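You operate a simulated robot arm through the tools that you are given. There is no shell and no other tool. Be economical: measure what you need, move in short steps, check, and stop when the job is done.

You run a simulated robot arm. Do the job below in one go: nothing can be reset, and whatever is moved stays where it is left.

TASK
Swap the grey plug at pocket nine for the blue one.
Fine: line stays stopped; clutch lever out while the guard is open; grey plug standing in the long grey tray, blue in that pocket's steel holder; guard shut, lever in again; valves, other levers, start, inch, zero and the driver stay. Set down upright: grey plug.

Only the result counts: the job must be done as asked and must still hold three seconds after the hand-in. Knocking over, shifting, dropping, spilling or breaking anything else fails it.

THE ROBOT
A 6-joint arm with a fingered hand, on a carriage that runs on a rail from [1377, -4] to [-763, 2] (x, y) and turns from -78 to 254 degrees about z. Base frame: it is fixed where the carriage stands at the start and does not move with it; the origin is on the floor, on the carriage's upright axis, x ahead of it, y to its left, z up. Readings come in mm, degrees, newtons and seconds.
Its first joint turns from -166.0 to 166.0 degrees. Places, roughly: blue valve of pocket five [2200, 500, 800]; blue valve of pocket nine [200, 500, 800]; blue valve of pocket seven [900, 500, 800]; blue valve of pocket six [1600, 500, 800]; blue valve of pocket three [2900, 500, 800]; blue valve of pocket two [3500, 500, 800]; clutch lever of pocket five [2000, 500, 700]; clutch lever of pocket nine [0, 500, 700]; clutch lever of pocket seven [700, 500, 700]; clutch lever of pocket six [1300, 500, 700]; clutch lever of pocket three [2600, 500, 700]; clutch lever of pocket two [3300, 500, 700]; dish [-100, 600, 900]; display of the line [4100, 500, 1200]; grey guard of pocket nine [200, 600, 900]; inch button of the line [3900, 500, 900]. Payload 4 kg.
The TCP is the grasp point between the finger pads, 26 mm short of the fingertips. In the tool frame z runs along the fingers and y along their closing line. The gripper opens to 132 mm. The gripper's body begins 73 mm behind the TCP. The gripper is a hand of 4 fingers: y runs from the thumb to the fingers, the wrist lies at [0, 0, -239] in the tool frame, and closing takes about 1.5 s.
Orientation is that of the tool frame in the base frame, as [roll, pitch, yaw] about the fixed x, y, z axes, in that order (R = Rz(yaw) Ry(pitch) Rx(roll)). With the fingers straight down and closing along the base's y, the tool's x points along the base's -x, its y along +y and its z along -z.

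THE INTERFACE
- The arm moves only by the tool jog_arm. Its arguments are lists of equal length, an entry for each row: "xyz": the shift along the tool's x, y, z in mm, a list of three; "angular": the turn, a rotation vector about the tool's x, y, z in degrees, a list of three; "hand": the finger opening in mm, from 0 to 132. In form: {"xyz": [[x, y, z], ...], "angular": [[wx, wy, wz], ...], "hand": [hand, ...]}. A call has 1 to 8 rows; each row shifts and turns the commanded pose from where the row before left it, along the tool's axes as they then stand. A row lasts 0.2 s, in which the tool goes at most 50 mm and 8.6 degrees; a call with a longer step from one row to the next is refused whole, and so is a gripper value outside its range. Where a pose cannot be reached the arm comes as near as it can. A force on the tool above 80 N (or 10 N above the force at the start of the call, whichever is more), or a blocked arm, ends the call early, and 0.2 s more pass. Each finger travels about 45 mm/s and halts on what it meets, pressing with about 21 N; the grip force reading is that of the motor and also rises with nothing between the fingers. The clock runs only during rows and for 0.2 s after the last one: add rows that do not move to give the fingers time. It gives the time, the measured TCP pose, the force on the tool (base axes), the opening and the grip force at its end, in the units of the frame above (readings bear some noise), with the torque about the TCP (base axes, N m) and any sound that the robot's microphone picked up.
- Cameras (640 x 400 px; columns grow to the right, rows downward): "scene" is now at [187.6, 280.4, 1472.2]; the picture's right is [0.99, -0.16, 0.00], its down [-0.07, -0.46, -0.88] and it looks along [0.14, 0.87, -0.47] (base axes); focal length 214 px, centre (320, 200). "wrist" rides on the gripper at [68, 2, -97] in the tool frame; the picture's right is [-0.03, 1.00, 0.00], its down [-0.82, -0.02, -0.58] and it looks along [-0.58, -0.01, 0.82] (tool axes); focal length 270 px, centre (320, 200). There is no depth. A picture from a camera that has moved, and an enlarged one, comes with that camera's place and axes in the base frame and with its lens. The place of the scene camera against the robot may be out by one fixed shift of up to 12 mm in any direction.
- grab_frame(camera): a new picture of that camera. It takes no simulated time.
- lift_body(by): slides the trunk up (or, below 0, down) by that many mm; the arm and the scene camera ride with it, the base frame stays. It gives what a move gives, with no picture.
- drive_base(legs): drives the robot by 1 to 6 legs, each [ahead, left, turn to the left] in mm, mm and degrees, along the robot's own axes; the way and the turn of a leg run together, so that a leg with both is an arc; at most 1500 mm and 180 degrees a leg. The arm and the cameras ride along, it lands a little off, and it stops where it bumps. It keeps to its track: a leg is cut to what the track allows. It gives what a move gives.
- preshape(shape): the hand has 4 fingers and takes this shape, open, in about a second: jaw (thumb against the fingers, like two jaws); tri (thumb and two fingers); tip (a fingertip pinch); poke (one finger out to press); point (the index stretched); flat (the hand flat); cup (the hand cupped); fist (a fist). The gripper value then closes the fingers along that shape, each until it touches; the sizes above hold for jaw. It gives what a move gives, with no picture.
- aim_head(pan, tilt): turns the head with the scene camera to pan (to the left, within 143 degrees either way) and tilt (down, from -29 to 69), counted from straight ahead of the robot. It gives what a move gives.
- close_up(camera, box): a new picture of the part [left, top, right, bottom] of that camera's present view, enlarged. It takes no simulated time.
- close_job(): hands the job in; it is judged then, once.

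Go step by step. Nothing tells you exact positions but the pictures and the camera data: compare them with the known pose of the tool, close in by small moves and look again before you grip or let go. The budget is 120 turns and 82 pictures, counting those below and the enlarged ones. Unless the task says otherwise, let go and move clear before handing in, and close with one line.

The tools are called after "Call:" by a JSON object that holds its "api" and its "payload". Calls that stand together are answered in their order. jog_arm: Moves the arm, as the interface text tells. Its arguments: {"type":"object","properties":{"xyz":{"type":"array","items":{"type":"array","items":{"type":"number"}}},"angular":{"type":"array","items":{"type":"array","items":{"type":"number"}}},"hand":{"type":"array","items":{"type":"number"}}},"required":["xyz","angular","hand"]} The other tools are called the same way: lift_body (by) slides the trunk up or down; preshape (shape) gives the hand a shape; drive_base (legs) drives the base; aim_head (pan, tilt) turns the head that bears the scene camera; grab_frame (camera) takes a picture; close_up (camera, box) takes an enlarged picture of a part of a camera's view; close_job () hands the job in.

At the start:

```text
clock: 0.0
eef_pos: [119.1, 453.0, 1457.9]
orientation: [179.9, 0.0, -179.9]
contact_force: [0.3, 0.3, 0.5]
wrist_torque: [0.01, -0.03, -0.01]
width: 131.8
grip_force: 0.1
shape: jaw
trunk travel left (down, up): [-475.0, 153.0]
robot x, y, heading: [-1.5, 4.2, -0.1]
head pan, tilt: [81.1, 27.8]
```

scene: 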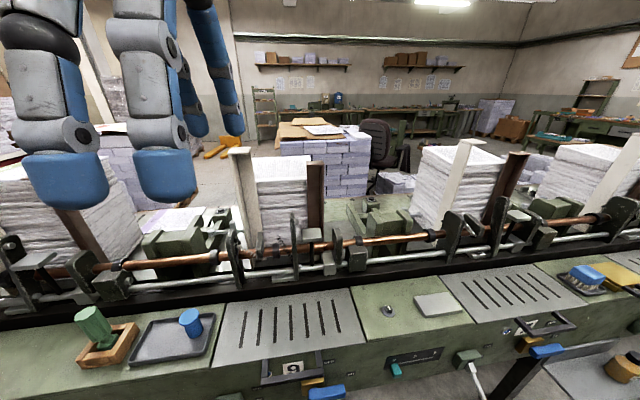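
wrist: 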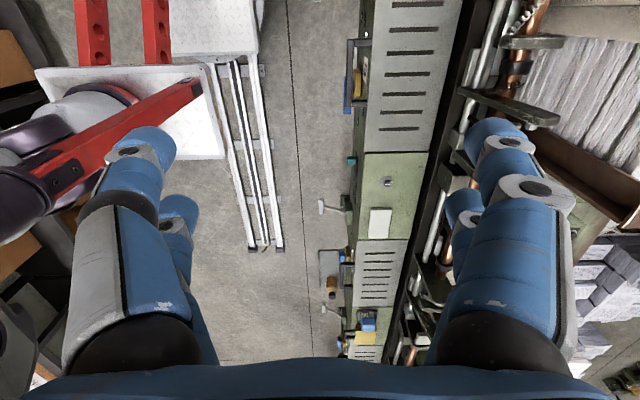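

I see the line with slotted guards, a dark tray holding a blue plug, a wooden block with a green item, and levers on the front. I'll look closer before moving.

Call:
{"api": "close_up", "payload": {"camera": "scene", "box": [60, 270, 380, 400]}}

Call:
{"api": "close_up", "payload": {"camera": "scene", "box": [340, 240, 640, 400]}}

Call:
{"api": "aim_head", "payload": {"pan": 90, "tilt": 60}}

Call:
{"api": "grab_frame", "payload": {"camera": "scene"}}

```text
2.00 times, centred on (220, 335) of scene
camera zoom: at [187.6, 280.4, 1472.2], right [0.99, -0.16, 0.0], down [-0.07, -0.46, -0.88], along [0.14, 0.87, -0.47], focal length 429 px, centre (520, -70)
```

zoom: 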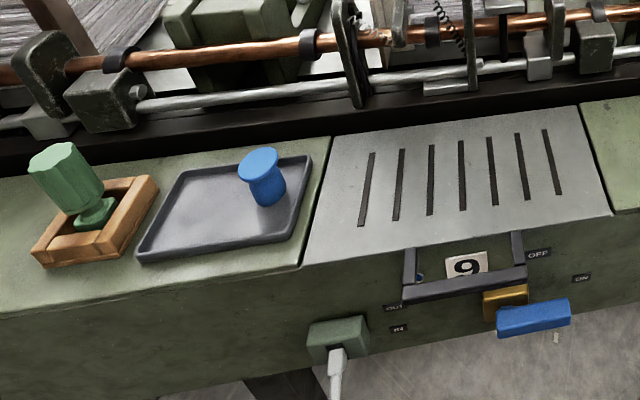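

```text
2.13 times, centred on (490, 320) of scene
camera zoom: at [187.6, 280.4, 1472.2], right [0.99, -0.16, 0.0], down [-0.07, -0.46, -0.88], along [0.14, 0.87, -0.47], focal length 458 px, centre (-43, -56)
```

zoom: 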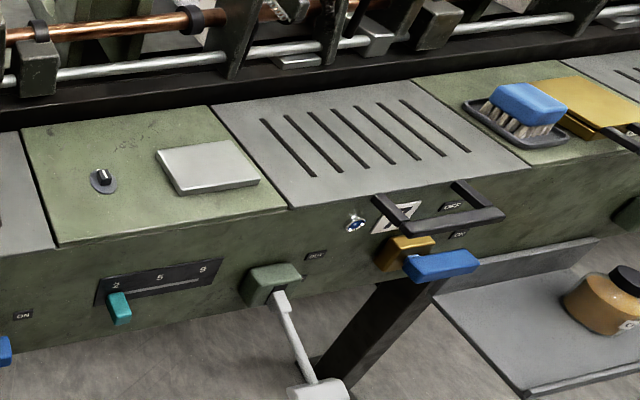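

```text
clock: 1.0
eef_pos: [120.2, 453.7, 1459.1]
orientation: [-179.9, 0.1, -180.0]
contact_force: [-0.5, -0.1, 0.2]
wrist_torque: [-0.03, 0.04, 0.01]
width: 132.1
grip_force: 0.1
shape: jaw
trunk travel left (down, up): [-475.0, 153.0]
robot x, y, heading: [-1.6, 0.7, -0.0]
head pan, tilt: [90.0, 60.0]
```

```text
77 pictures are left
camera scene: at [173.4, 256.9, 1426.7], right [1.0, 0.0, 0.0], down [0.0, -0.87, -0.5], along [0.0, 0.5, -0.87], focal length 214 px, centre (320, 200)
```

scene: 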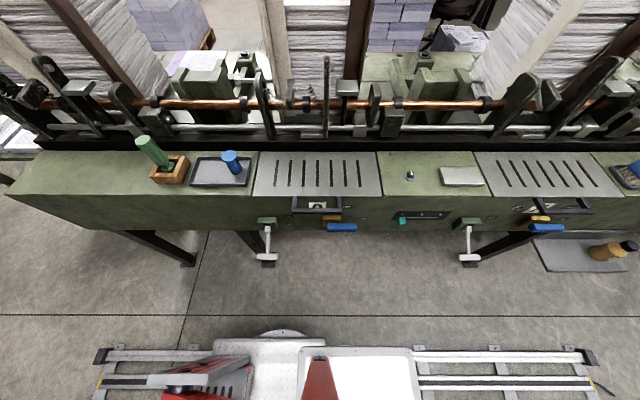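

The pocket nine guard sits at about x 0–200, with the tray and blue plug on its left. I'll zoom in on the front details and look along the line for any other tray.

Call:
{"api": "close_up", "payload": {"camera": "scene", "box": [130, 130, 380, 286]}}

Call:
{"api": "aim_head", "payload": {"pan": 20, "tilt": 30}}

Call:
{"api": "grab_frame", "payload": {"camera": "scene"}}

Call:
{"api": "aim_head", "payload": {"pan": 130, "tilt": 40}}

Call:
{"api": "grab_frame", "payload": {"camera": "scene"}}

```text
2.56 times, centred on (255, 208) of scene
camera zoom: at [173.4, 256.9, 1426.7], right [1.0, 0.0, 0.0], down [0.0, -0.87, -0.5], along [0.0, 0.5, -0.87], focal length 549 px, centre (486, 180)
```

zoom: 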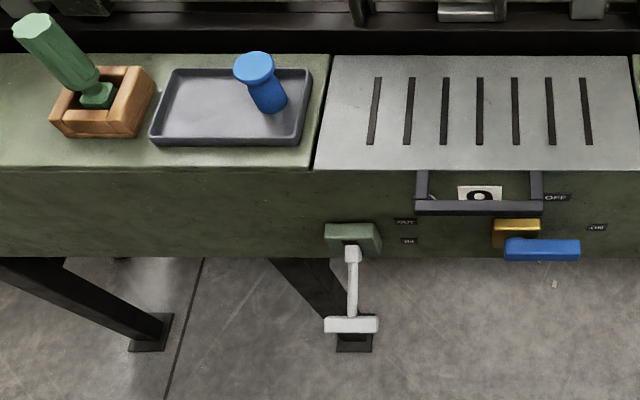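

```text
clock: 2.4
eef_pos: [120.4, 451.2, 1463.0]
orientation: [179.5, -0.1, 180.0]
contact_force: [-0.4, 0.0, 0.4]
wrist_torque: [-0.01, 0.0, 0.02]
width: 132.0
grip_force: 0.0
shape: jaw
trunk travel left (down, up): [-475.0, 153.0]
robot x, y, heading: [0.1, -1.0, -0.1]
head pan, tilt: [20.0, 30.0]
```

```text
75 pictures are left
camera scene: at [251.7, 231.0, 1461.5], right [0.46, -0.89, 0.0], down [-0.5, -0.26, -0.82], along [0.73, 0.38, -0.57], focal length 214 px, centre (320, 200)
```

scene: 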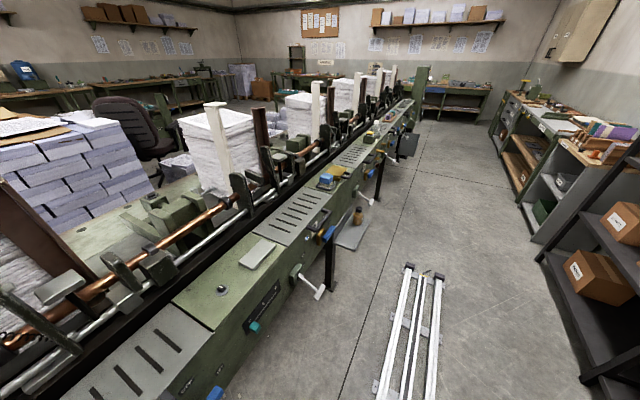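

```text
clock: 4.3
eef_pos: [119.1, 452.8, 1458.6]
orientation: [180.0, -0.1, 180.0]
contact_force: [0.1, 0.2, 0.0]
wrist_torque: [-0.01, 0.01, 0.01]
width: 132.1
grip_force: 0.1
shape: jaw
trunk travel left (down, up): [-475.0, 153.0]
robot x, y, heading: [-3.7, -0.1, -0.0]
head pan, tilt: [130.0, 40.0]
```

```text
74 pictures are left
camera scene: at [118.8, 255.4, 1453.4], right [0.77, 0.64, 0.0], down [0.41, -0.49, -0.77], along [-0.49, 0.59, -0.64], focal length 214 px, centre (320, 200)
```

scene: 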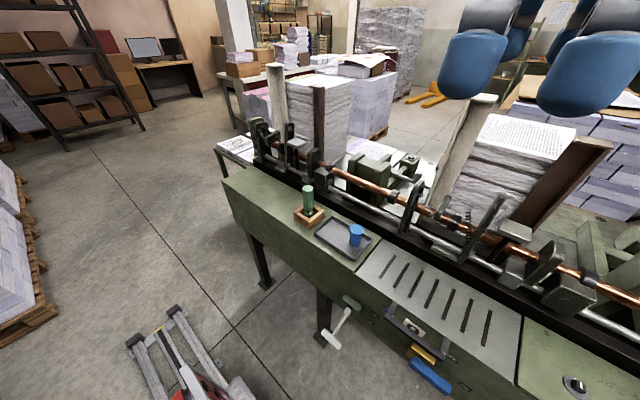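

The tray beside the guard is the only long grey one in view, and the lever hangs below pocket nine's left side. I'll move the carriage left along the rail so the pocket, lever and tray are all in comfortable reach, then look with both cameras.

Call:
{"api": "drive_base", "payload": {"legs": [[-400, 0, 0]]}}

Call:
{"api": "aim_head", "payload": {"pan": 55, "tilt": 45}}

Call:
{"api": "grab_frame", "payload": {"camera": "scene"}}

Call:
{"api": "grab_frame", "payload": {"camera": "wrist"}}

```text
clock: 6.8
eef_pos: [-280.1, 453.7, 1457.7]
orientation: [179.9, 0.0, 179.7]
contact_force: [-0.2, 0.2, 0.4]
wrist_torque: [0.01, 0.01, -0.02]
width: 131.9
grip_force: 0.0
shape: jaw
trunk travel left (down, up): [-475.0, 153.0]
robot x, y, heading: [-400.3, -2.2, -0.2]
head pan, tilt: [130.0, 40.0]
```

```text
clock: 8.2
eef_pos: [-281.4, 454.6, 1457.0]
orientation: [179.9, -0.1, 179.8]
contact_force: [0.0, 0.0, -0.9]
wrist_torque: [-0.01, -0.01, 0.03]
width: 132.1
grip_force: 0.2
shape: jaw
trunk travel left (down, up): [-475.0, 153.0]
robot x, y, heading: [-397.7, 1.7, -0.2]
head pan, tilt: [55.0, 45.0]
```

```text
73 pictures are left
camera scene: at [-180.4, 257.3, 1446.1], right [0.82, -0.58, 0.0], down [-0.41, -0.58, -0.71], along [0.41, 0.58, -0.71], focal length 214 px, centre (320, 200)
```

scene: 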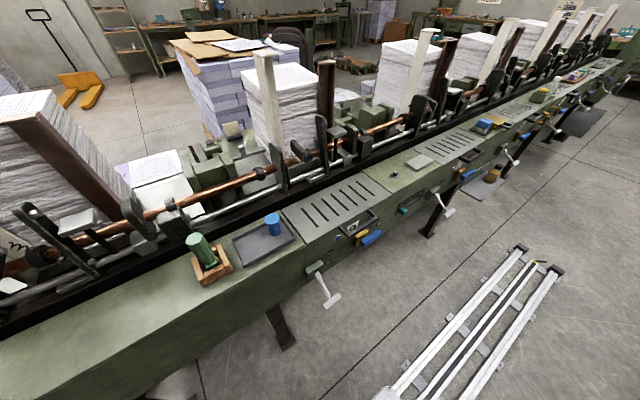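

```text
72 pictures are left
camera wrist: at [-348.1, 457.1, 1554.0], right [0.03, 1.0, 0.0], down [0.82, -0.02, 0.58], along [0.58, -0.02, -0.82], focal length 270 px, centre (320, 200)
```

wrist: 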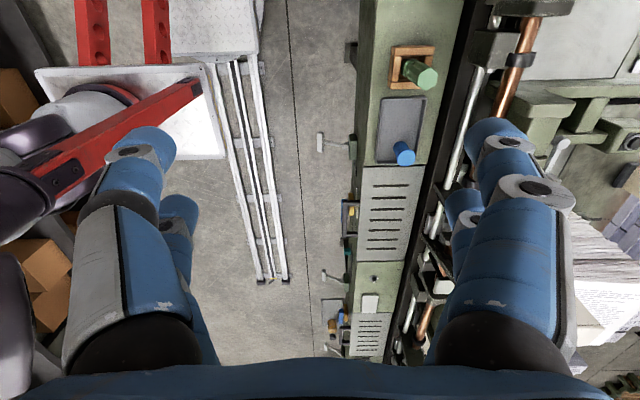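

The new viewpoint gives a wide baseline for triangulating. I'll zoom on the same features in both cameras.

Call:
{"api": "close_up", "payload": {"camera": "scene", "box": [180, 170, 420, 320]}}

Call:
{"api": "close_up", "payload": {"camera": "wrist", "box": [290, 30, 480, 280]}}

```text
2.67 times, centred on (300, 245) of scene
camera zoom: at [-180.4, 257.3, 1446.1], right [0.82, -0.58, 0.0], down [-0.41, -0.58, -0.71], along [0.41, 0.58, -0.71], focal length 572 px, centre (373, 80)
```

zoom: 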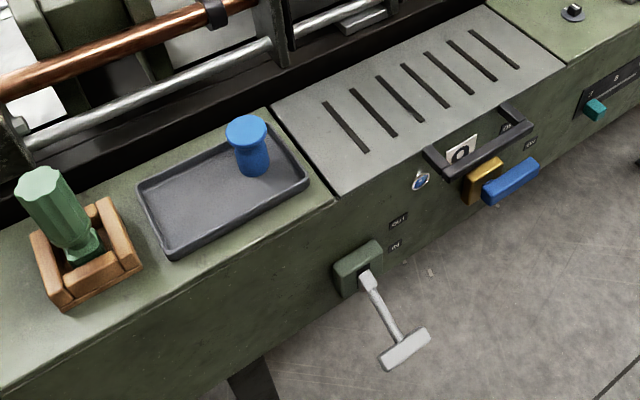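

```text
1.60 times, centred on (385, 155) of wrist
camera zoom: at [-348.1, 457.1, 1554.0], right [0.03, 1.0, 0.0], down [0.82, -0.02, 0.58], along [0.58, -0.02, -0.82], focal length 432 px, centre (216, 272)
```

zoom: 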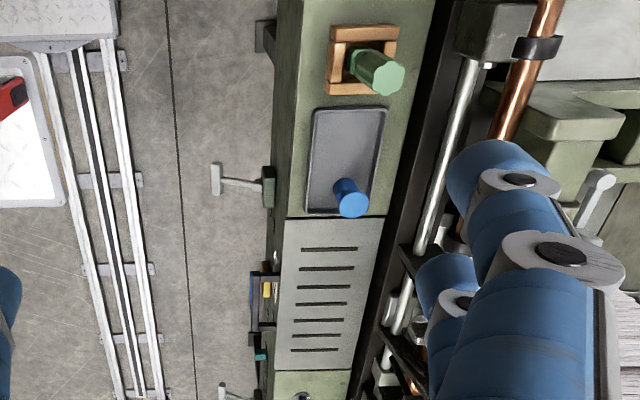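

Triangulated so far: guard top is z≈918 with y 565–725 and x −10…346. Its handle bar is x≈101–232, y≈520, z≈918. The lever T-bar is at about (4, 446, 725) and its hub about (2, 535, 775). I'll shift the carriage a little further and bring the tool toward the lever.

Call:
{"api": "drive_base", "payload": {"legs": [[-180, 0, 0]]}}

Call:
{"api": "jog_arm", "payload": {"xyz": [[-50, 0, 0], [-50, 0, 0], [-50, 0, 0], [-50, 0, 0], [-50, 0, 0], [-50, 0, 0], [-50, 0, 0], [-50, 0, 0]], "angular": [[0, 0, 0], [0, 0, 0], [0, 0, 0], [0, 0, 0], [0, 0, 0], [0, 0, 0], [0, 0, 0], [0, 0, 0]], "hand": [132, 132, 132, 132, 132, 132, 132, 132]}}

```text
clock: 9.8
eef_pos: [-463.3, 456.3, 1458.4]
orientation: [179.9, -0.1, 179.8]
contact_force: [0.3, -0.2, 0.4]
wrist_torque: [0.01, 0.0, 0.0]
width: 132.3
grip_force: 0.0
shape: jaw
trunk travel left (down, up): [-475.0, 153.0]
robot x, y, heading: [-584.5, 2.8, -0.2]
head pan, tilt: [55.0, 45.0]
```

```text
clock: 11.6
eef_pos: [-62.8, 452.0, 1457.2]
orientation: [-180.0, 0.0, 179.8]
contact_force: [-0.4, 0.6, 0.0]
wrist_torque: [0.0, -0.05, 0.01]
width: 132.0
grip_force: 0.1
shape: jaw
trunk travel left (down, up): [-475.0, 153.0]
robot x, y, heading: [-579.6, -0.6, -0.2]
head pan, tilt: [55.0, 45.0]
```

The tool moves freely here. Next I rotate it toward horizontal, pointing at the machine.

Call:
{"api": "jog_arm", "payload": {"xyz": [[-8, 0, 0], [-8, 0, 0], [-8, 0, 0], [-8, 0, 0], [-8, 0, 0], [-8, 0, 0], [-8, 0, 0], [-8, 0, 0]], "angular": [[-8.2, 0, 0], [-8.2, 0, 0], [-8.2, 0, 0], [-8.2, 0, 0], [-8.2, 0, 0], [-8.2, 0, 0], [-8.2, 0, 0], [-8.2, 0, 0]], "hand": [132, 132, 132, 132, 132, 132, 132, 132]}}

Call:
{"api": "jog_arm", "payload": {"xyz": [[0, 0, 0], [0, 0, 0], [0, 0, 0], [0, 0, -40], [0, 0, -40]], "angular": [[-8.2, 0, 0], [-8.2, 0, 0], [-8, 0, 0], [0, 0, 0], [0, 0, 0]], "hand": [80, 60, 60, 60, 60]}}

```text
clock: 13.3
eef_pos: [1.2, 453.7, 1458.6]
orientation: [114.3, 0.2, 179.7]
contact_force: [-0.2, 0.0, 0.6]
wrist_torque: [0.0, -0.01, 0.01]
width: 132.0
grip_force: 0.0
shape: jaw
trunk travel left (down, up): [-475.0, 153.0]
robot x, y, heading: [-584.7, 2.4, -0.3]
head pan, tilt: [55.0, 45.0]
```

```text
clock: 14.6
eef_pos: [-0.2, 373.9, 1458.5]
orientation: [90.0, 0.1, 179.7]
contact_force: [0.2, -0.2, -0.5]
wrist_torque: [-0.01, -0.01, 0.0]
width: 60.6
grip_force: 0.1
shape: jaw
trunk travel left (down, up): [-475.0, 153.0]
robot x, y, heading: [-584.0, 0.9, -0.1]
head pan, tilt: [55.0, 45.0]
```

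The tool is horizontal now. I'll lower it in front of the machine with some arm travel and some trunk travel.

Call:
{"api": "jog_arm", "payload": {"xyz": [[0, -50, 0], [0, -50, 0], [0, -50, 0], [0, -50, 0], [0, -50, 0], [0, -50, 0], [0, -50, 0], [0, -50, 0]], "angular": [[0, 0, 0], [0, 0, 0], [0, 0, 0], [0, 0, 0], [0, 0, 0], [0, 0, 0], [0, 0, 0], [0, 0, 0]], "hand": [60, 60, 60, 60, 60, 60, 60, 60]}}

Call:
{"api": "grab_frame", "payload": {"camera": "wrist"}}

Call:
{"api": "grab_frame", "payload": {"camera": "scene"}}

```text
clock: 16.4
eef_pos: [29.1, 383.2, 1086.0]
orientation: [90.3, -0.5, 180.0]
contact_force: [-0.5, -1.1, 1.0]
wrist_torque: [-0.03, 0.03, -0.02]
width: 60.5
grip_force: 0.1
shape: jaw
out of reach, approached as far as the arm can: row 7, 8
trunk travel left (down, up): [-475.0, 153.0]
robot x, y, heading: [-585.1, 1.8, -0.2]
head pan, tilt: [55.0, 45.0]
```

```text
69 pictures are left
camera wrist: at [-38.0, 287.5, 1088.5], right [0.03, 0.0, 1.0], down [0.82, -0.58, -0.03], along [0.58, 0.82, -0.02], focal length 270 px, centre (320, 200)
```

wrist: 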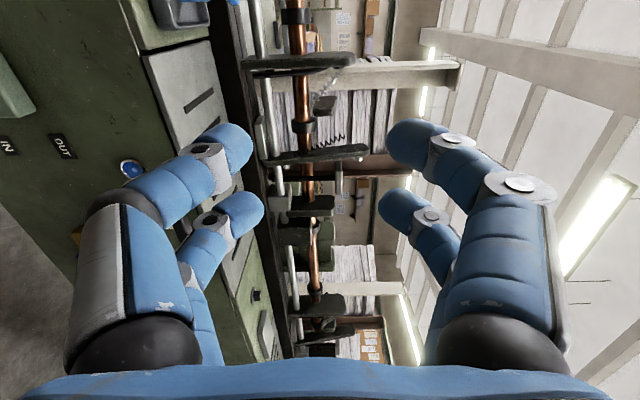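

```text
68 pictures are left
camera scene: at [-362.8, 257.3, 1446.2], right [0.82, -0.58, 0.0], down [-0.41, -0.58, -0.71], along [0.41, 0.58, -0.71], focal length 214 px, centre (320, 200)
```

scene: 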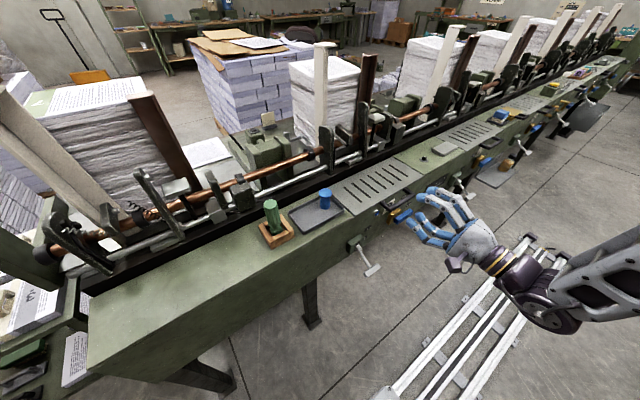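

The arm is at its limit with the trunk high. I'll back off a bit and lower the trunk so the hand comes to lever height.

Call:
{"api": "jog_arm", "payload": {"xyz": [[0, 40, -20], [0, 20, -20]], "angular": [[0, 0, 0], [0, 0, 0]], "hand": [60, 60]}}

Call:
{"api": "lift_body", "payload": {"by": -380}}

Call:
{"api": "grab_frame", "payload": {"camera": "wrist"}}

Call:
{"api": "grab_frame", "payload": {"camera": "scene"}}

```text
clock: 16.9
eef_pos: [28.8, 346.3, 1147.8]
orientation: [90.0, -0.1, 179.7]
contact_force: [-0.1, 0.5, 0.7]
wrist_torque: [0.06, 0.0, 0.01]
width: 60.4
grip_force: 0.0
shape: jaw
trunk travel left (down, up): [-475.0, 153.0]
robot x, y, heading: [-586.9, 2.0, -0.0]
head pan, tilt: [55.0, 45.0]
```

```text
clock: 20.6
eef_pos: [30.6, 343.2, 768.0]
orientation: [90.0, -0.3, 179.8]
contact_force: [-0.4, 0.2, -0.1]
wrist_torque: [0.01, -0.01, -0.03]
width: 60.3
grip_force: 0.0
shape: jaw
trunk travel left (down, up): [-95.0, 533.0]
robot x, y, heading: [-582.7, -2.1, -0.3]
head pan, tilt: [55.0, 45.0]
```

```text
67 pictures are left
camera wrist: at [-37.9, 246.5, 769.3], right [0.03, 0.0, 1.0], down [0.81, -0.58, -0.02], along [0.58, 0.81, -0.02], focal length 270 px, centre (320, 200)
```

wrist: 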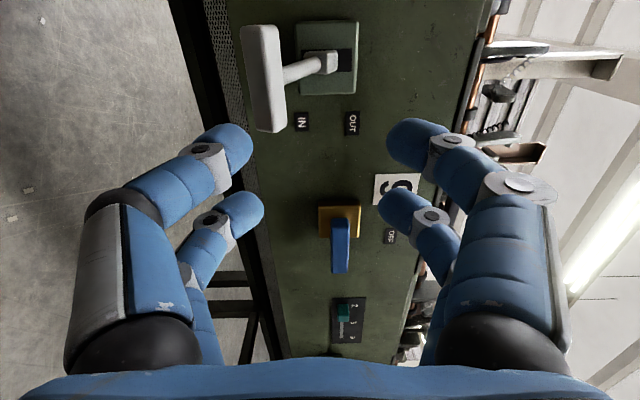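

```text
66 pictures are left
camera scene: at [-302.3, 257.2, 1066.0], right [0.82, -0.58, 0.0], down [-0.41, -0.58, -0.71], along [0.41, 0.58, -0.71], focal length 214 px, centre (320, 200)
```

scene: 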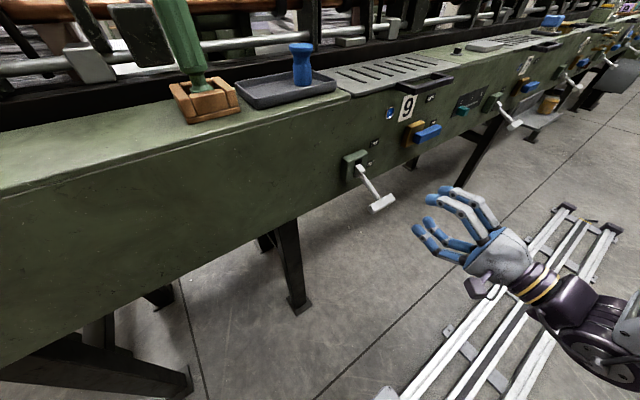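

The wrist view shows the T-bar at about (2, 447, 727) and the hub behind it with OUT above and IN below. I'll line up with it and slide the open fingers around the bar.

Call:
{"api": "jog_arm", "payload": {"xyz": [[14, -21, 0], [14, -21, 0], [0, 0, 35], [0, 0, 35], [0, 0, 34]], "angular": [[0, 0, 0], [0, 0, 0], [0, 0, 0], [0, 0, 0], [0, 0, 0]], "hand": [64, 64, 64, 64, 64]}}

Call:
{"api": "grab_frame", "payload": {"camera": "wrist"}}

Call:
{"api": "close_up", "payload": {"camera": "scene", "box": [300, 80, 540, 230]}}

```text
clock: 21.8
eef_pos: [32.6, 425.2, 758.9]
orientation: [91.2, -0.9, 179.1]
contact_force: [-8.2, -56.1, -6.9]
wrist_torque: [-2.25, 0.14, 1.25]
width: 64.6
grip_force: 0.0
shape: jaw
out of reach, approached as far as the arm can: row 1, 2
trunk travel left (down, up): [-95.0, 533.0]
robot x, y, heading: [-581.6, 4.9, -0.8]
head pan, tilt: [55.0, 45.0]
stopped in row 5: the force on the tool passed its limit at 102 N (the readings are from after the stop); the commanded pose is now the measured one
```

```text
65 pictures are left
camera wrist: at [-37.1, 330.7, 763.3], right [0.04, 0.02, 1.0], down [0.81, -0.59, -0.02], along [0.59, 0.81, -0.04], focal length 270 px, centre (320, 200)
```

wrist: 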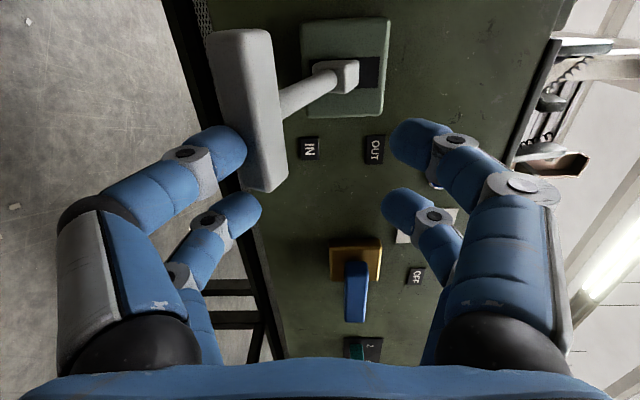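

```text
2.67 times, centred on (420, 155) of scene
camera zoom: at [-300.2, 253.7, 1066.1], right [0.81, -0.58, 0.0], down [-0.41, -0.57, -0.71], along [0.41, 0.57, -0.71], focal length 572 px, centre (53, 320)
```

zoom: 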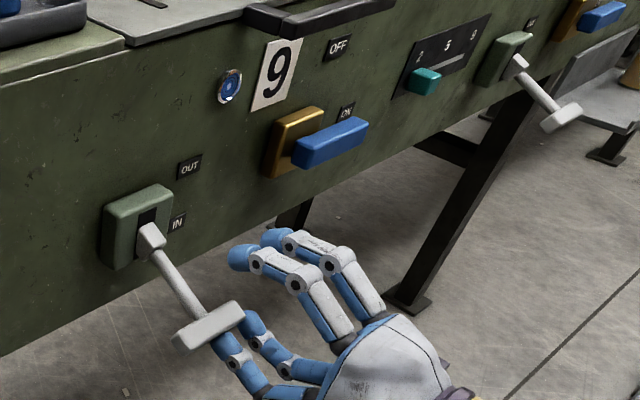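

The lower finger touched the bar end because the arm could not come as low or as far left as asked. I'll back off and use the carriage and trunk for those two offsets instead.

Call:
{"api": "jog_arm", "payload": {"xyz": [[0, 0, -30], [0, 0, -30]], "angular": [[0, 0, 0], [1, 0, 0]], "hand": [64, 64]}}

Call:
{"api": "drive_base", "payload": {"legs": [[-30, 0, 0]]}}

Call:
{"api": "lift_body", "payload": {"by": -34}}

Call:
{"api": "grab_frame", "payload": {"camera": "wrist"}}

```text
clock: 22.4
eef_pos: [28.4, 374.1, 763.7]
orientation: [92.0, -0.7, 179.5]
contact_force: [0.5, -0.4, 0.1]
wrist_torque: [0.0, -0.02, -0.03]
width: 63.9
grip_force: 0.1
shape: jaw
trunk travel left (down, up): [-95.0, 533.0]
robot x, y, heading: [-584.8, 1.5, -0.5]
head pan, tilt: [55.0, 45.0]
```

```text
clock: 23.2
eef_pos: [-1.1, 370.8, 764.1]
orientation: [91.9, -0.7, 179.3]
contact_force: [-0.4, 0.0, 0.4]
wrist_torque: [-0.01, 0.0, 0.0]
width: 64.0
grip_force: 0.0
shape: jaw
trunk travel left (down, up): [-95.0, 533.0]
robot x, y, heading: [-615.0, 3.1, -0.5]
head pan, tilt: [55.0, 45.0]
```

```text
clock: 24.0
eef_pos: [-1.5, 372.5, 728.7]
orientation: [92.0, -0.7, 179.3]
contact_force: [-0.4, -0.2, 0.1]
wrist_torque: [0.0, 0.02, -0.02]
width: 64.0
grip_force: 0.0
shape: jaw
trunk travel left (down, up): [-61.0, 567.0]
robot x, y, heading: [-612.1, 4.1, -0.6]
head pan, tilt: [55.0, 45.0]
```

```text
63 pictures are left
camera wrist: at [-69.3, 276.3, 734.0], right [0.04, 0.03, 1.0], down [0.81, -0.59, -0.01], along [0.59, 0.81, -0.05], focal length 270 px, centre (320, 200)
```

wrist: 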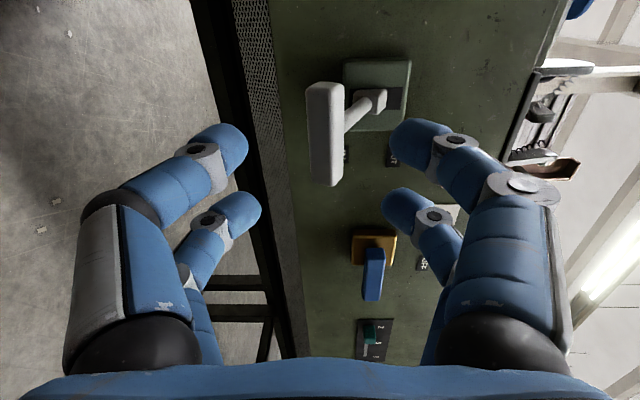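

The bar now sits centred between the fingers. Advancing about 75 mm to surround it, then lifting.

Call:
{"api": "jog_arm", "payload": {"xyz": [[0, 0, 30], [0, 0, 30], [0, 0, 15], [0, 0, 0]], "angular": [[0, 0, 0], [0, 0, 0], [0, 0, 0], [0, 0, 0]], "hand": [64, 64, 64, 64]}}

Call:
{"api": "grab_frame", "payload": {"camera": "wrist"}}

```text
clock: 25.0
eef_pos: [0.4, 446.7, 727.9]
orientation: [91.9, -0.7, 179.3]
contact_force: [-0.6, -0.1, -0.2]
wrist_torque: [0.01, 0.02, -0.01]
width: 64.3
grip_force: 0.0
shape: jaw
trunk travel left (down, up): [-61.0, 567.0]
robot x, y, heading: [-611.5, 1.2, -0.5]
head pan, tilt: [55.0, 45.0]
```

```text
62 pictures are left
camera wrist: at [-67.9, 351.5, 733.1], right [0.04, 0.03, 1.0], down [0.81, -0.59, -0.01], along [0.59, 0.81, -0.05], focal length 270 px, centre (320, 200)
```

wrist: 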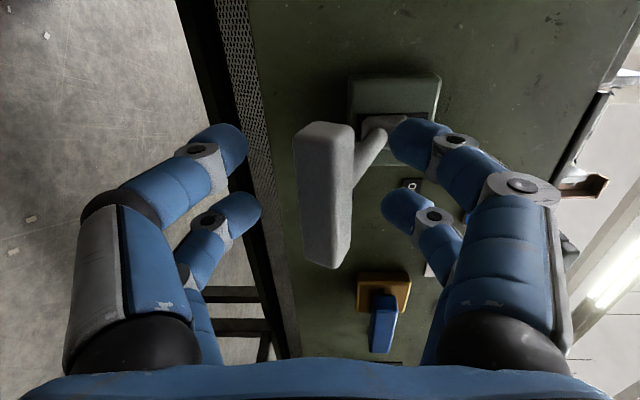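

The bar is in the cage of the fingers. Lifting straight up to swing the lever to OUT.

Call:
{"api": "jog_arm", "payload": {"xyz": [[0, 20, 0], [0, 20, 0], [0, 20, 0], [0, 20, 0], [0, 20, 0]], "angular": [[0, 0, 0], [0, 0, 0], [0, 0, 0], [0, 0, 0], [0, 0, 0]], "hand": [64, 64, 64, 64, 64]}}

Call:
{"api": "grab_frame", "payload": {"camera": "wrist"}}

```text
clock: 26.2
eef_pos: [0.2, 449.5, 825.9]
orientation: [91.9, -0.7, 179.3]
contact_force: [-0.3, -1.3, -1.7]
wrist_torque: [-0.01, -0.04, 0.06]
width: 66.5
grip_force: 0.0
shape: jaw
trunk travel left (down, up): [-61.0, 567.0]
robot x, y, heading: [-614.0, -1.7, -0.5]
head pan, tilt: [55.0, 45.0]
```

```text
61 pictures are left
camera wrist: at [-68.5, 353.9, 831.1], right [0.04, 0.03, 1.0], down [0.81, -0.59, -0.01], along [0.59, 0.81, -0.05], focal length 270 px, centre (320, 200)
```

wrist: 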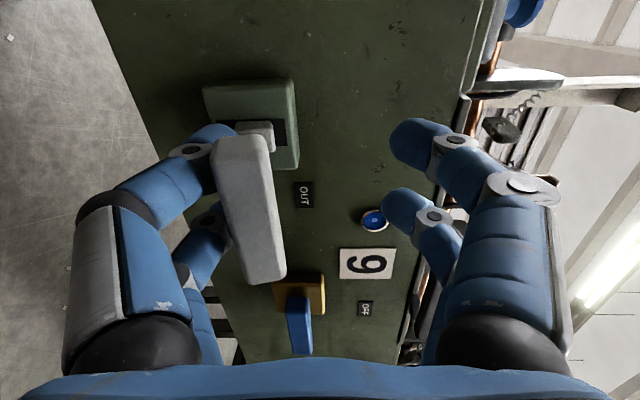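

The lever has risen and sits on the lower finger. Continuing upward until its stop.

Call:
{"api": "jog_arm", "payload": {"xyz": [[0, 12, 0], [0, 12, 0], [0, 12, 0], [0, 12, 0]], "angular": [[0, 0, 0], [0, 0, 0], [0, 0, 0], [0, 0, 0]], "hand": [64, 64, 64, 64]}}

Call:
{"api": "grab_frame", "payload": {"camera": "wrist"}}

Call:
{"api": "close_up", "payload": {"camera": "scene", "box": [300, 60, 540, 210]}}

```text
clock: 27.2
eef_pos: [1.9, 450.7, 872.5]
orientation: [92.0, -0.8, 179.5]
contact_force: [-3.7, 8.9, -17.0]
wrist_torque: [0.59, 0.03, -0.1]
width: 74.8
grip_force: 0.1
shape: jaw
trunk travel left (down, up): [-61.0, 567.0]
robot x, y, heading: [-611.2, 3.0, -0.3]
head pan, tilt: [55.0, 45.0]
```

```text
60 pictures are left
camera wrist: at [-67.1, 356.4, 878.3], right [0.04, 0.04, 1.0], down [0.81, -0.59, -0.01], along [0.59, 0.81, -0.05], focal length 270 px, centre (320, 200)
```

wrist: 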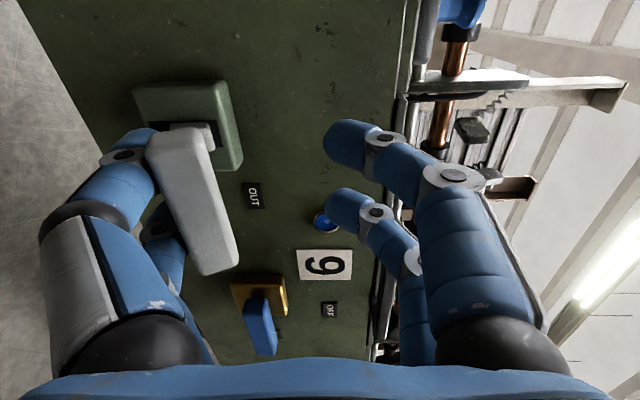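

```text
2.67 times, centred on (420, 135) of scene
camera zoom: at [-340.6, 256.5, 1031.7], right [0.81, -0.58, 0.0], down [-0.41, -0.58, -0.71], along [0.41, 0.58, -0.71], focal length 572 px, centre (53, 373)
```

zoom: 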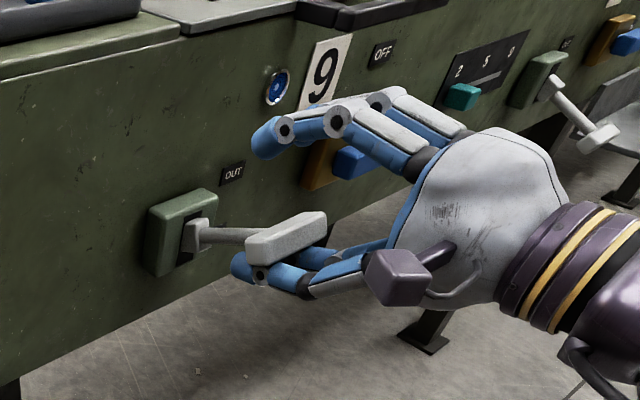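

The finger is flexing and the bar is at about z 820, which mirrors the IN position. I'll push slightly more to make sure it's at the stop.

Call:
{"api": "jog_arm", "payload": {"xyz": [[0, 8, 0], [0, 8, 0], [0, 0, 0]], "angular": [[0, 0, 0], [0, 0, 0], [0, 0, 0]], "hand": [64, 64, 64]}}

Call:
{"api": "close_up", "payload": {"camera": "scene", "box": [300, 60, 540, 210]}}

```text
clock: 28.0
eef_pos: [1.7, 453.2, 880.5]
orientation: [93.0, -1.3, 179.2]
contact_force: [-1.2, 11.3, -73.0]
wrist_torque: [0.88, -0.19, -0.16]
width: 76.6
grip_force: 20.7
shape: jaw
trunk travel left (down, up): [-61.0, 567.0]
robot x, y, heading: [-613.8, 0.1, -0.3]
head pan, tilt: [55.0, 45.0]
```

```text
2.67 times, centred on (420, 135) of scene
camera zoom: at [-339.5, 257.2, 1030.9], right [0.81, -0.58, 0.0], down [-0.41, -0.58, -0.71], along [0.41, 0.57, -0.71], focal length 572 px, centre (53, 373)
```

zoom: 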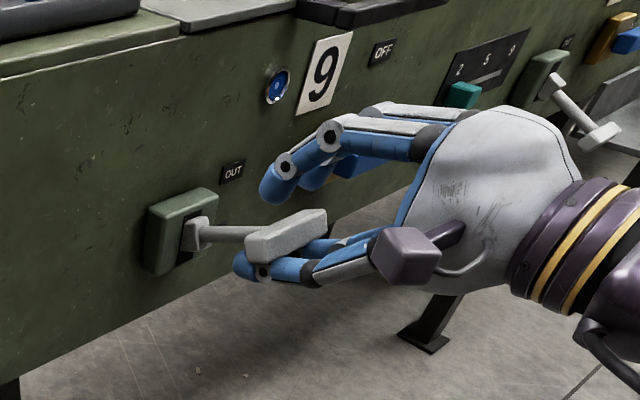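

The force shot up to 73 N without further movement, so the lever is at its OUT stop. I'll lower to free the bar and retract.

Call:
{"api": "jog_arm", "payload": {"xyz": [[0, -25, 0], [0, -25, 0], [0, 0, -30], [0, 0, -40], [0, 0, -40]], "angular": [[0, 0, 0], [0, 0, 0], [0, 0, 0], [0, 0, 0], [0, 0, 0]], "hand": [66, 66, 66, 66, 66]}}

Call:
{"api": "grab_frame", "payload": {"camera": "wrist"}}

```text
clock: 29.2
eef_pos: [2.4, 340.4, 846.6]
orientation: [91.9, -0.6, 179.2]
contact_force: [-0.1, 0.5, 0.1]
wrist_torque: [-0.01, -0.02, -0.03]
width: 52.0
grip_force: 20.8
shape: jaw
trunk travel left (down, up): [-61.0, 567.0]
robot x, y, heading: [-614.4, -0.7, -0.3]
head pan, tilt: [55.0, 45.0]
```

```text
57 pictures are left
camera wrist: at [-66.5, 244.9, 850.9], right [0.04, 0.03, 1.0], down [0.81, -0.59, -0.01], along [0.59, 0.81, -0.05], focal length 270 px, centre (320, 200)
```

wrist: 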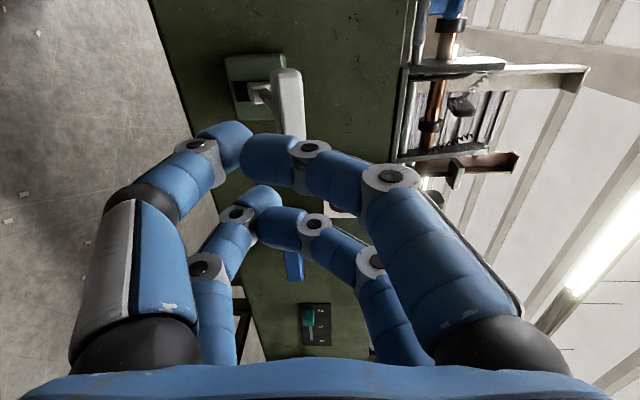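

The lever stays up at OUT. Next is the guard handle, with its bar at x≈101–232, y≈520, z≈918; I'll shift the carriage and trunk so the whole opening arc is reachable.

Call:
{"api": "drive_base", "payload": {"legs": [[214, 0, 0]]}}

Call:
{"api": "lift_body", "payload": {"by": 160}}

Call:
{"api": "jog_arm", "payload": {"xyz": [[33, -30, 0], [33, -30, 0], [0, -28, 0]], "angular": [[2, 0, 0], [0, 0, 0], [0, 0, 0]], "hand": [90, 90, 90]}}

Call:
{"api": "grab_frame", "payload": {"camera": "wrist"}}

Call:
{"api": "grab_frame", "payload": {"camera": "scene"}}

```text
clock: 30.9
eef_pos: [213.4, 340.8, 844.8]
orientation: [91.9, -0.7, 179.4]
contact_force: [0.1, 0.5, -0.5]
wrist_torque: [-0.05, 0.05, 0.0]
width: 52.2
grip_force: 21.1
shape: jaw
trunk travel left (down, up): [-61.0, 567.0]
robot x, y, heading: [-402.9, 2.9, -0.3]
head pan, tilt: [55.0, 45.0]
```

```text
clock: 32.7
eef_pos: [213.2, 341.6, 1005.9]
orientation: [91.9, -0.7, 179.3]
contact_force: [-0.7, 0.1, 0.3]
wrist_torque: [-0.01, 0.02, 0.01]
width: 51.9
grip_force: 21.4
shape: jaw
trunk travel left (down, up): [-221.0, 407.0]
robot x, y, heading: [-402.4, -0.2, -0.7]
head pan, tilt: [55.0, 45.0]
```

```text
clock: 33.5
eef_pos: [200.0, 359.6, 934.1]
orientation: [93.9, -0.8, 179.5]
contact_force: [-0.9, 0.4, -0.1]
wrist_torque: [-0.04, 0.01, 0.01]
width: 90.1
grip_force: 0.1
shape: jaw
out of reach, approached as far as the arm can: row 1, 2, 3
trunk travel left (down, up): [-221.0, 407.0]
robot x, y, heading: [-402.6, 0.3, -0.8]
head pan, tilt: [55.0, 45.0]
```

```text
56 pictures are left
camera wrist: at [132.2, 264.4, 941.8], right [0.04, 0.07, 1.0], down [0.81, -0.58, 0.01], along [0.58, 0.81, -0.08], focal length 270 px, centre (320, 200)
```

wrist: 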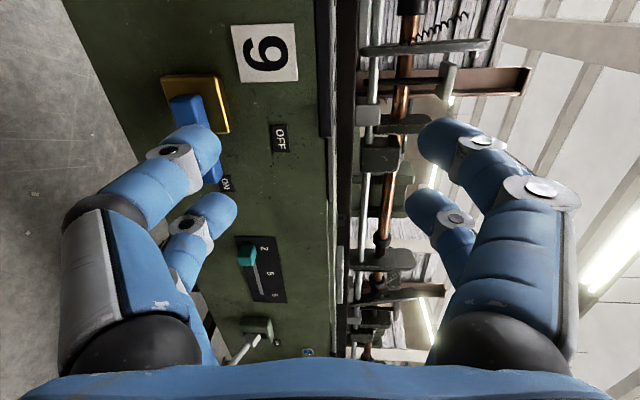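

```text
55 pictures are left
camera scene: at [-105.7, 255.5, 1193.2], right [0.81, -0.58, 0.0], down [-0.41, -0.58, -0.71], along [0.41, 0.58, -0.71], focal length 214 px, centre (320, 200)
```

scene: 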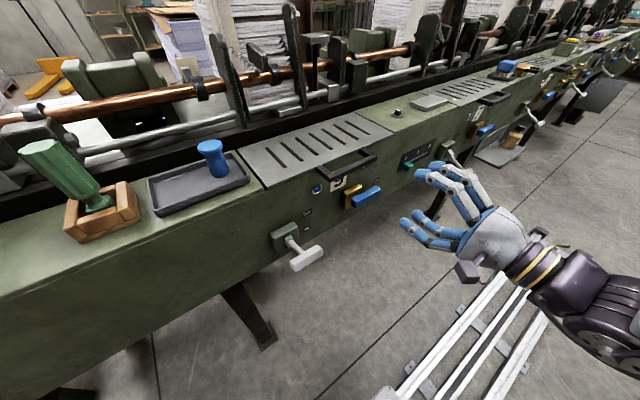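

The arm is at its inner reach limit, so I'll shift the carriage 50 mm left. That puts the tool at the left half of the handle bar.

Call:
{"api": "drive_base", "payload": {"legs": [[-55, 0, 0]]}}

Call:
{"api": "grab_frame", "payload": {"camera": "wrist"}}

Call:
{"api": "close_up", "payload": {"camera": "scene", "box": [240, 90, 480, 240]}}

```text
clock: 34.5
eef_pos: [146.3, 360.7, 932.9]
orientation: [93.9, -0.7, 179.5]
contact_force: [1.0, -0.5, 0.0]
wrist_torque: [-0.02, -0.03, 0.01]
width: 90.1
grip_force: 0.1
shape: jaw
trunk travel left (down, up): [-221.0, 407.0]
robot x, y, heading: [-458.3, 1.3, -0.4]
head pan, tilt: [55.0, 45.0]
```

```text
54 pictures are left
camera wrist: at [77.7, 264.6, 941.8], right [0.04, 0.07, 1.0], down [0.81, -0.58, 0.01], along [0.58, 0.81, -0.08], focal length 270 px, centre (320, 200)
```

wrist: 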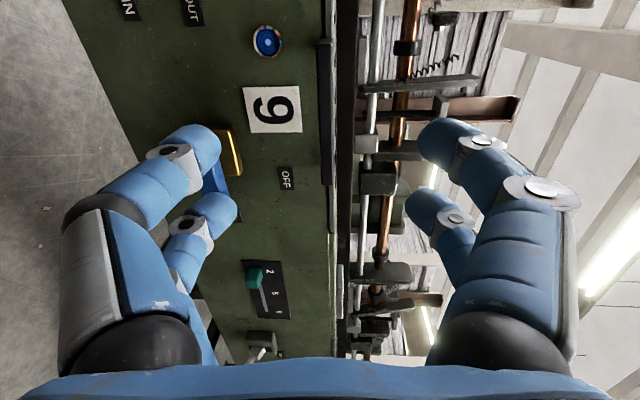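

```text
2.67 times, centred on (360, 165) of scene
camera zoom: at [-160.2, 255.7, 1193.2], right [0.81, -0.58, 0.0], down [-0.41, -0.58, -0.71], along [0.41, 0.58, -0.71], focal length 572 px, centre (213, 293)
```

zoom: 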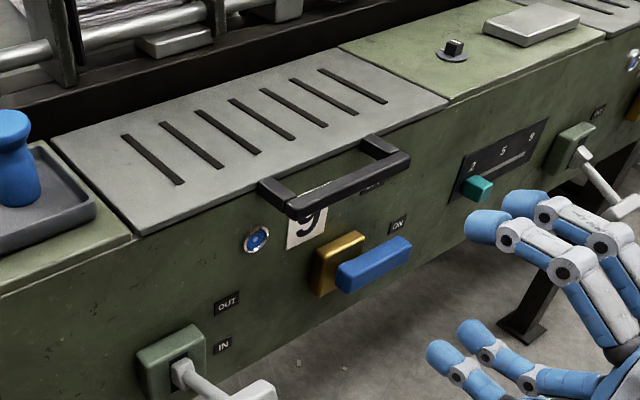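

The bar is dead ahead at about (101–237, 518, 920). Advancing to put it between the fingers.

Call:
{"api": "jog_arm", "payload": {"xyz": [[0, 0, 45], [0, 0, 45], [0, 0, 40], [0, 0, 25]], "angular": [[0, 0, 0], [0, 0, 0], [0, 0, 0], [0, 0, 0]], "hand": [90, 90, 90, 90]}}

Call:
{"api": "grab_frame", "payload": {"camera": "wrist"}}

Call:
{"api": "close_up", "payload": {"camera": "scene", "box": [240, 90, 480, 240]}}

```text
clock: 35.5
eef_pos: [147.6, 514.7, 923.4]
orientation: [93.9, -0.7, 179.5]
contact_force: [-0.5, -0.1, -0.7]
wrist_torque: [0.02, 0.02, 0.03]
width: 89.7
grip_force: 0.0
shape: jaw
trunk travel left (down, up): [-221.0, 407.0]
robot x, y, heading: [-455.6, -0.6, -0.6]
head pan, tilt: [55.0, 45.0]
```

```text
52 pictures are left
camera wrist: at [79.4, 419.2, 931.0], right [0.04, 0.07, 1.0], down [0.81, -0.58, 0.01], along [0.58, 0.81, -0.08], focal length 270 px, centre (320, 200)
```

wrist: 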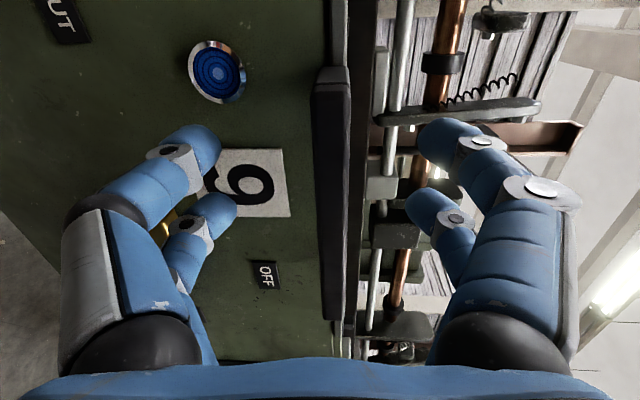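

```text
2.67 times, centred on (360, 165) of scene
camera zoom: at [-160.2, 255.6, 1193.2], right [0.81, -0.58, 0.0], down [-0.41, -0.58, -0.71], along [0.41, 0.58, -0.71], focal length 572 px, centre (213, 293)
```

zoom: 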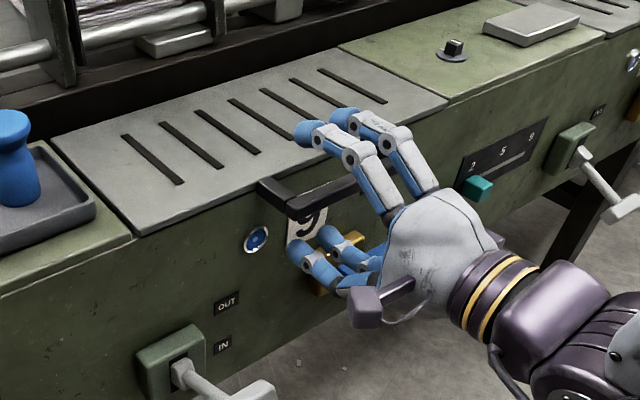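

The bar lies between thumb and fingers with the tips clear of the panel. Closing on it.

Call:
{"api": "jog_arm", "payload": {"xyz": [[0, -1, 6], [0, 0, 0], [0, 0, 0], [0, 0, 0], [0, 0, 0], [0, 0, 0], [0, 0, 0], [0, 0, 0]], "angular": [[0, 0, 0], [0, 0, 0], [0, 0, 0], [0, 0, 0], [0, 0, 0], [0, 0, 0], [0, 0, 0], [0, 0, 0]], "hand": [70, 50, 30, 10, 5, 5, 5, 5]}}

Call:
{"api": "grab_frame", "payload": {"camera": "wrist"}}

```text
clock: 37.3
eef_pos: [148.0, 519.8, 921.8]
orientation: [94.0, -0.6, 179.5]
contact_force: [-0.2, -0.2, 0.5]
wrist_torque: [-0.01, 0.0, 0.0]
width: 5.3
grip_force: 0.1
shape: jaw
trunk travel left (down, up): [-221.0, 407.0]
robot x, y, heading: [-457.6, 1.0, -0.6]
head pan, tilt: [55.0, 45.0]
```

```text
50 pictures are left
camera wrist: at [79.3, 425.0, 930.1], right [0.04, 0.07, 1.0], down [0.81, -0.58, 0.01], along [0.58, 0.81, -0.08], focal length 270 px, centre (320, 200)
```

wrist: 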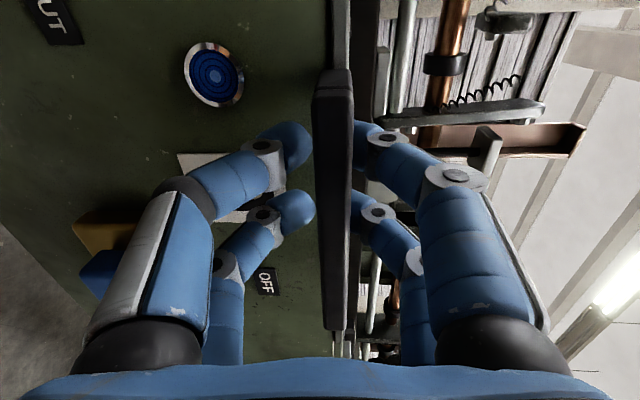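

The fingers are around the bar but show no grip force yet. I'll close fully and check.

Call:
{"api": "jog_arm", "payload": {"xyz": [[0, 0, 0], [0, 0, 0], [0, 0, 0]], "angular": [[0, 0, 0], [0, 0, 0], [0, 0, 0]], "hand": [0, 0, 0]}}

Call:
{"api": "close_up", "payload": {"camera": "wrist", "box": [220, 50, 460, 350]}}

Call:
{"api": "close_up", "payload": {"camera": "scene", "box": [300, 110, 460, 210]}}

```text
clock: 38.1
eef_pos: [147.8, 520.5, 921.5]
orientation: [94.0, -0.8, 179.5]
contact_force: [-0.4, 0.1, 0.5]
wrist_torque: [-0.02, -0.05, 0.03]
width: 0.0
grip_force: 20.7
shape: jaw
trunk travel left (down, up): [-221.0, 407.0]
robot x, y, heading: [-453.4, 3.6, -0.3]
head pan, tilt: [55.0, 45.0]
```

```text
1.33 times, centred on (340, 200) of wrist
camera zoom: at [79.3, 425.1, 930.2], right [0.04, 0.07, 1.0], down [0.81, -0.58, 0.01], along [0.58, 0.81, -0.08], focal length 360 px, centre (293, 200)
```

zoom: 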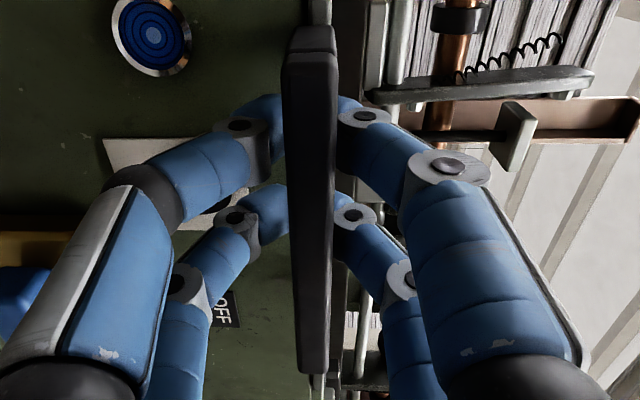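

```text
4.00 times, centred on (380, 160) of scene
camera zoom: at [-160.3, 255.7, 1193.2], right [0.81, -0.58, 0.0], down [-0.41, -0.58, -0.71], along [0.41, 0.58, -0.71], focal length 858 px, centre (80, 360)
```

zoom: 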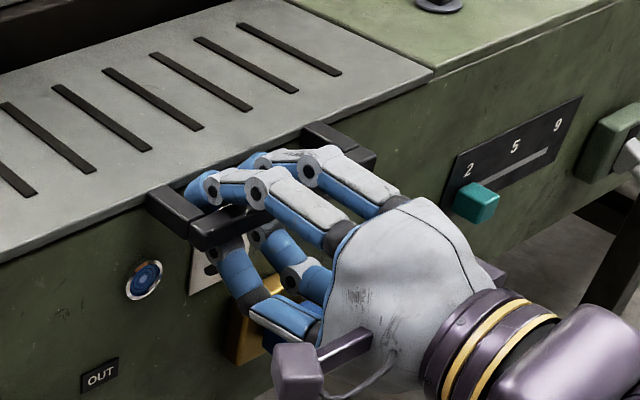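

The fingers have closed in a ring behind the bar, a secure hook. I'll swing it up along the arc about the rear hinge (radius ~205 mm), starting with a small stretch.

Call:
{"api": "jog_arm", "payload": {"xyz": [[0, 14.3, 0.2], [0, 14.3, 0.2], [0, 14.3, 0.2], [0, 14.3, 0.2]], "angular": [[4, 0, 0], [4, 0, 0], [4, 0, 0], [4, 0, 0]], "hand": [0, 0, 0, 0]}}

Call:
{"api": "grab_frame", "payload": {"camera": "scene"}}

```text
clock: 39.1
eef_pos: [147.7, 531.3, 978.5]
orientation: [109.9, -0.6, 179.6]
contact_force: [-0.2, -1.5, -1.5]
wrist_torque: [0.01, -0.03, 0.0]
width: 0.0
grip_force: 20.8
shape: jaw
trunk travel left (down, up): [-221.0, 407.0]
robot x, y, heading: [-455.5, -0.9, -0.4]
head pan, tilt: [55.0, 45.0]
```

```text
47 pictures are left
camera scene: at [-160.2, 255.8, 1193.1], right [0.81, -0.58, 0.0], down [-0.41, -0.58, -0.71], along [0.41, 0.58, -0.71], focal length 214 px, centre (320, 200)
```

scene: 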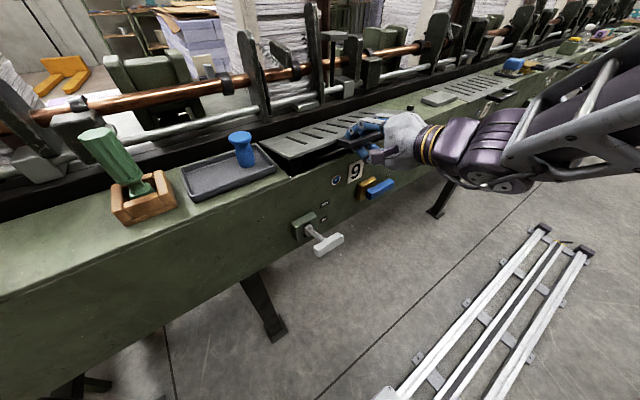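

The guard is lifting smoothly with almost no force. Continuing the arc.

Call:
{"api": "jog_arm", "payload": {"xyz": [[0, 28.6, 0.5], [0, 28.6, 0.5], [0, 28.6, 0.5], [0, 28.6, 0.5], [0, 28.6, 0.5]], "angular": [[8, 0, 0], [8, 0, 0], [8, 0, 0], [8, 0, 0], [8, 0, 0]], "hand": [0, 0, 0, 0, 0]}}

Call:
{"api": "grab_frame", "payload": {"camera": "scene"}}

```text
clock: 40.3
eef_pos: [149.3, 614.3, 1092.8]
orientation: [149.6, -0.6, 179.4]
contact_force: [-2.9, -15.6, 25.6]
wrist_torque: [-0.01, 0.09, 0.1]
width: 0.1
grip_force: 21.0
shape: jaw
trunk travel left (down, up): [-221.0, 407.0]
robot x, y, heading: [-455.1, 1.8, -0.6]
head pan, tilt: [55.0, 45.0]
```

```text
46 pictures are left
camera scene: at [-160.8, 254.4, 1193.7], right [0.81, -0.58, 0.0], down [-0.41, -0.58, -0.71], along [0.41, 0.58, -0.71], focal length 214 px, centre (320, 200)
```

scene: 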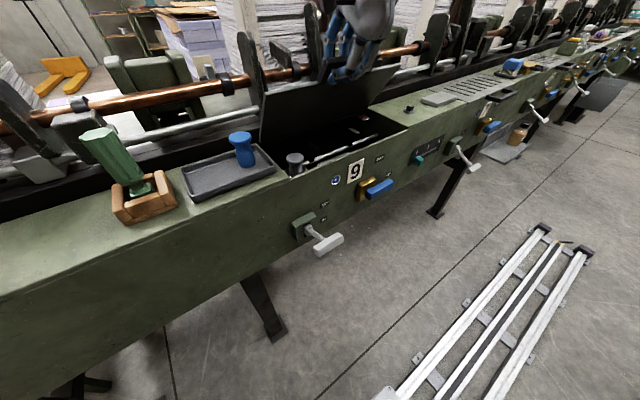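

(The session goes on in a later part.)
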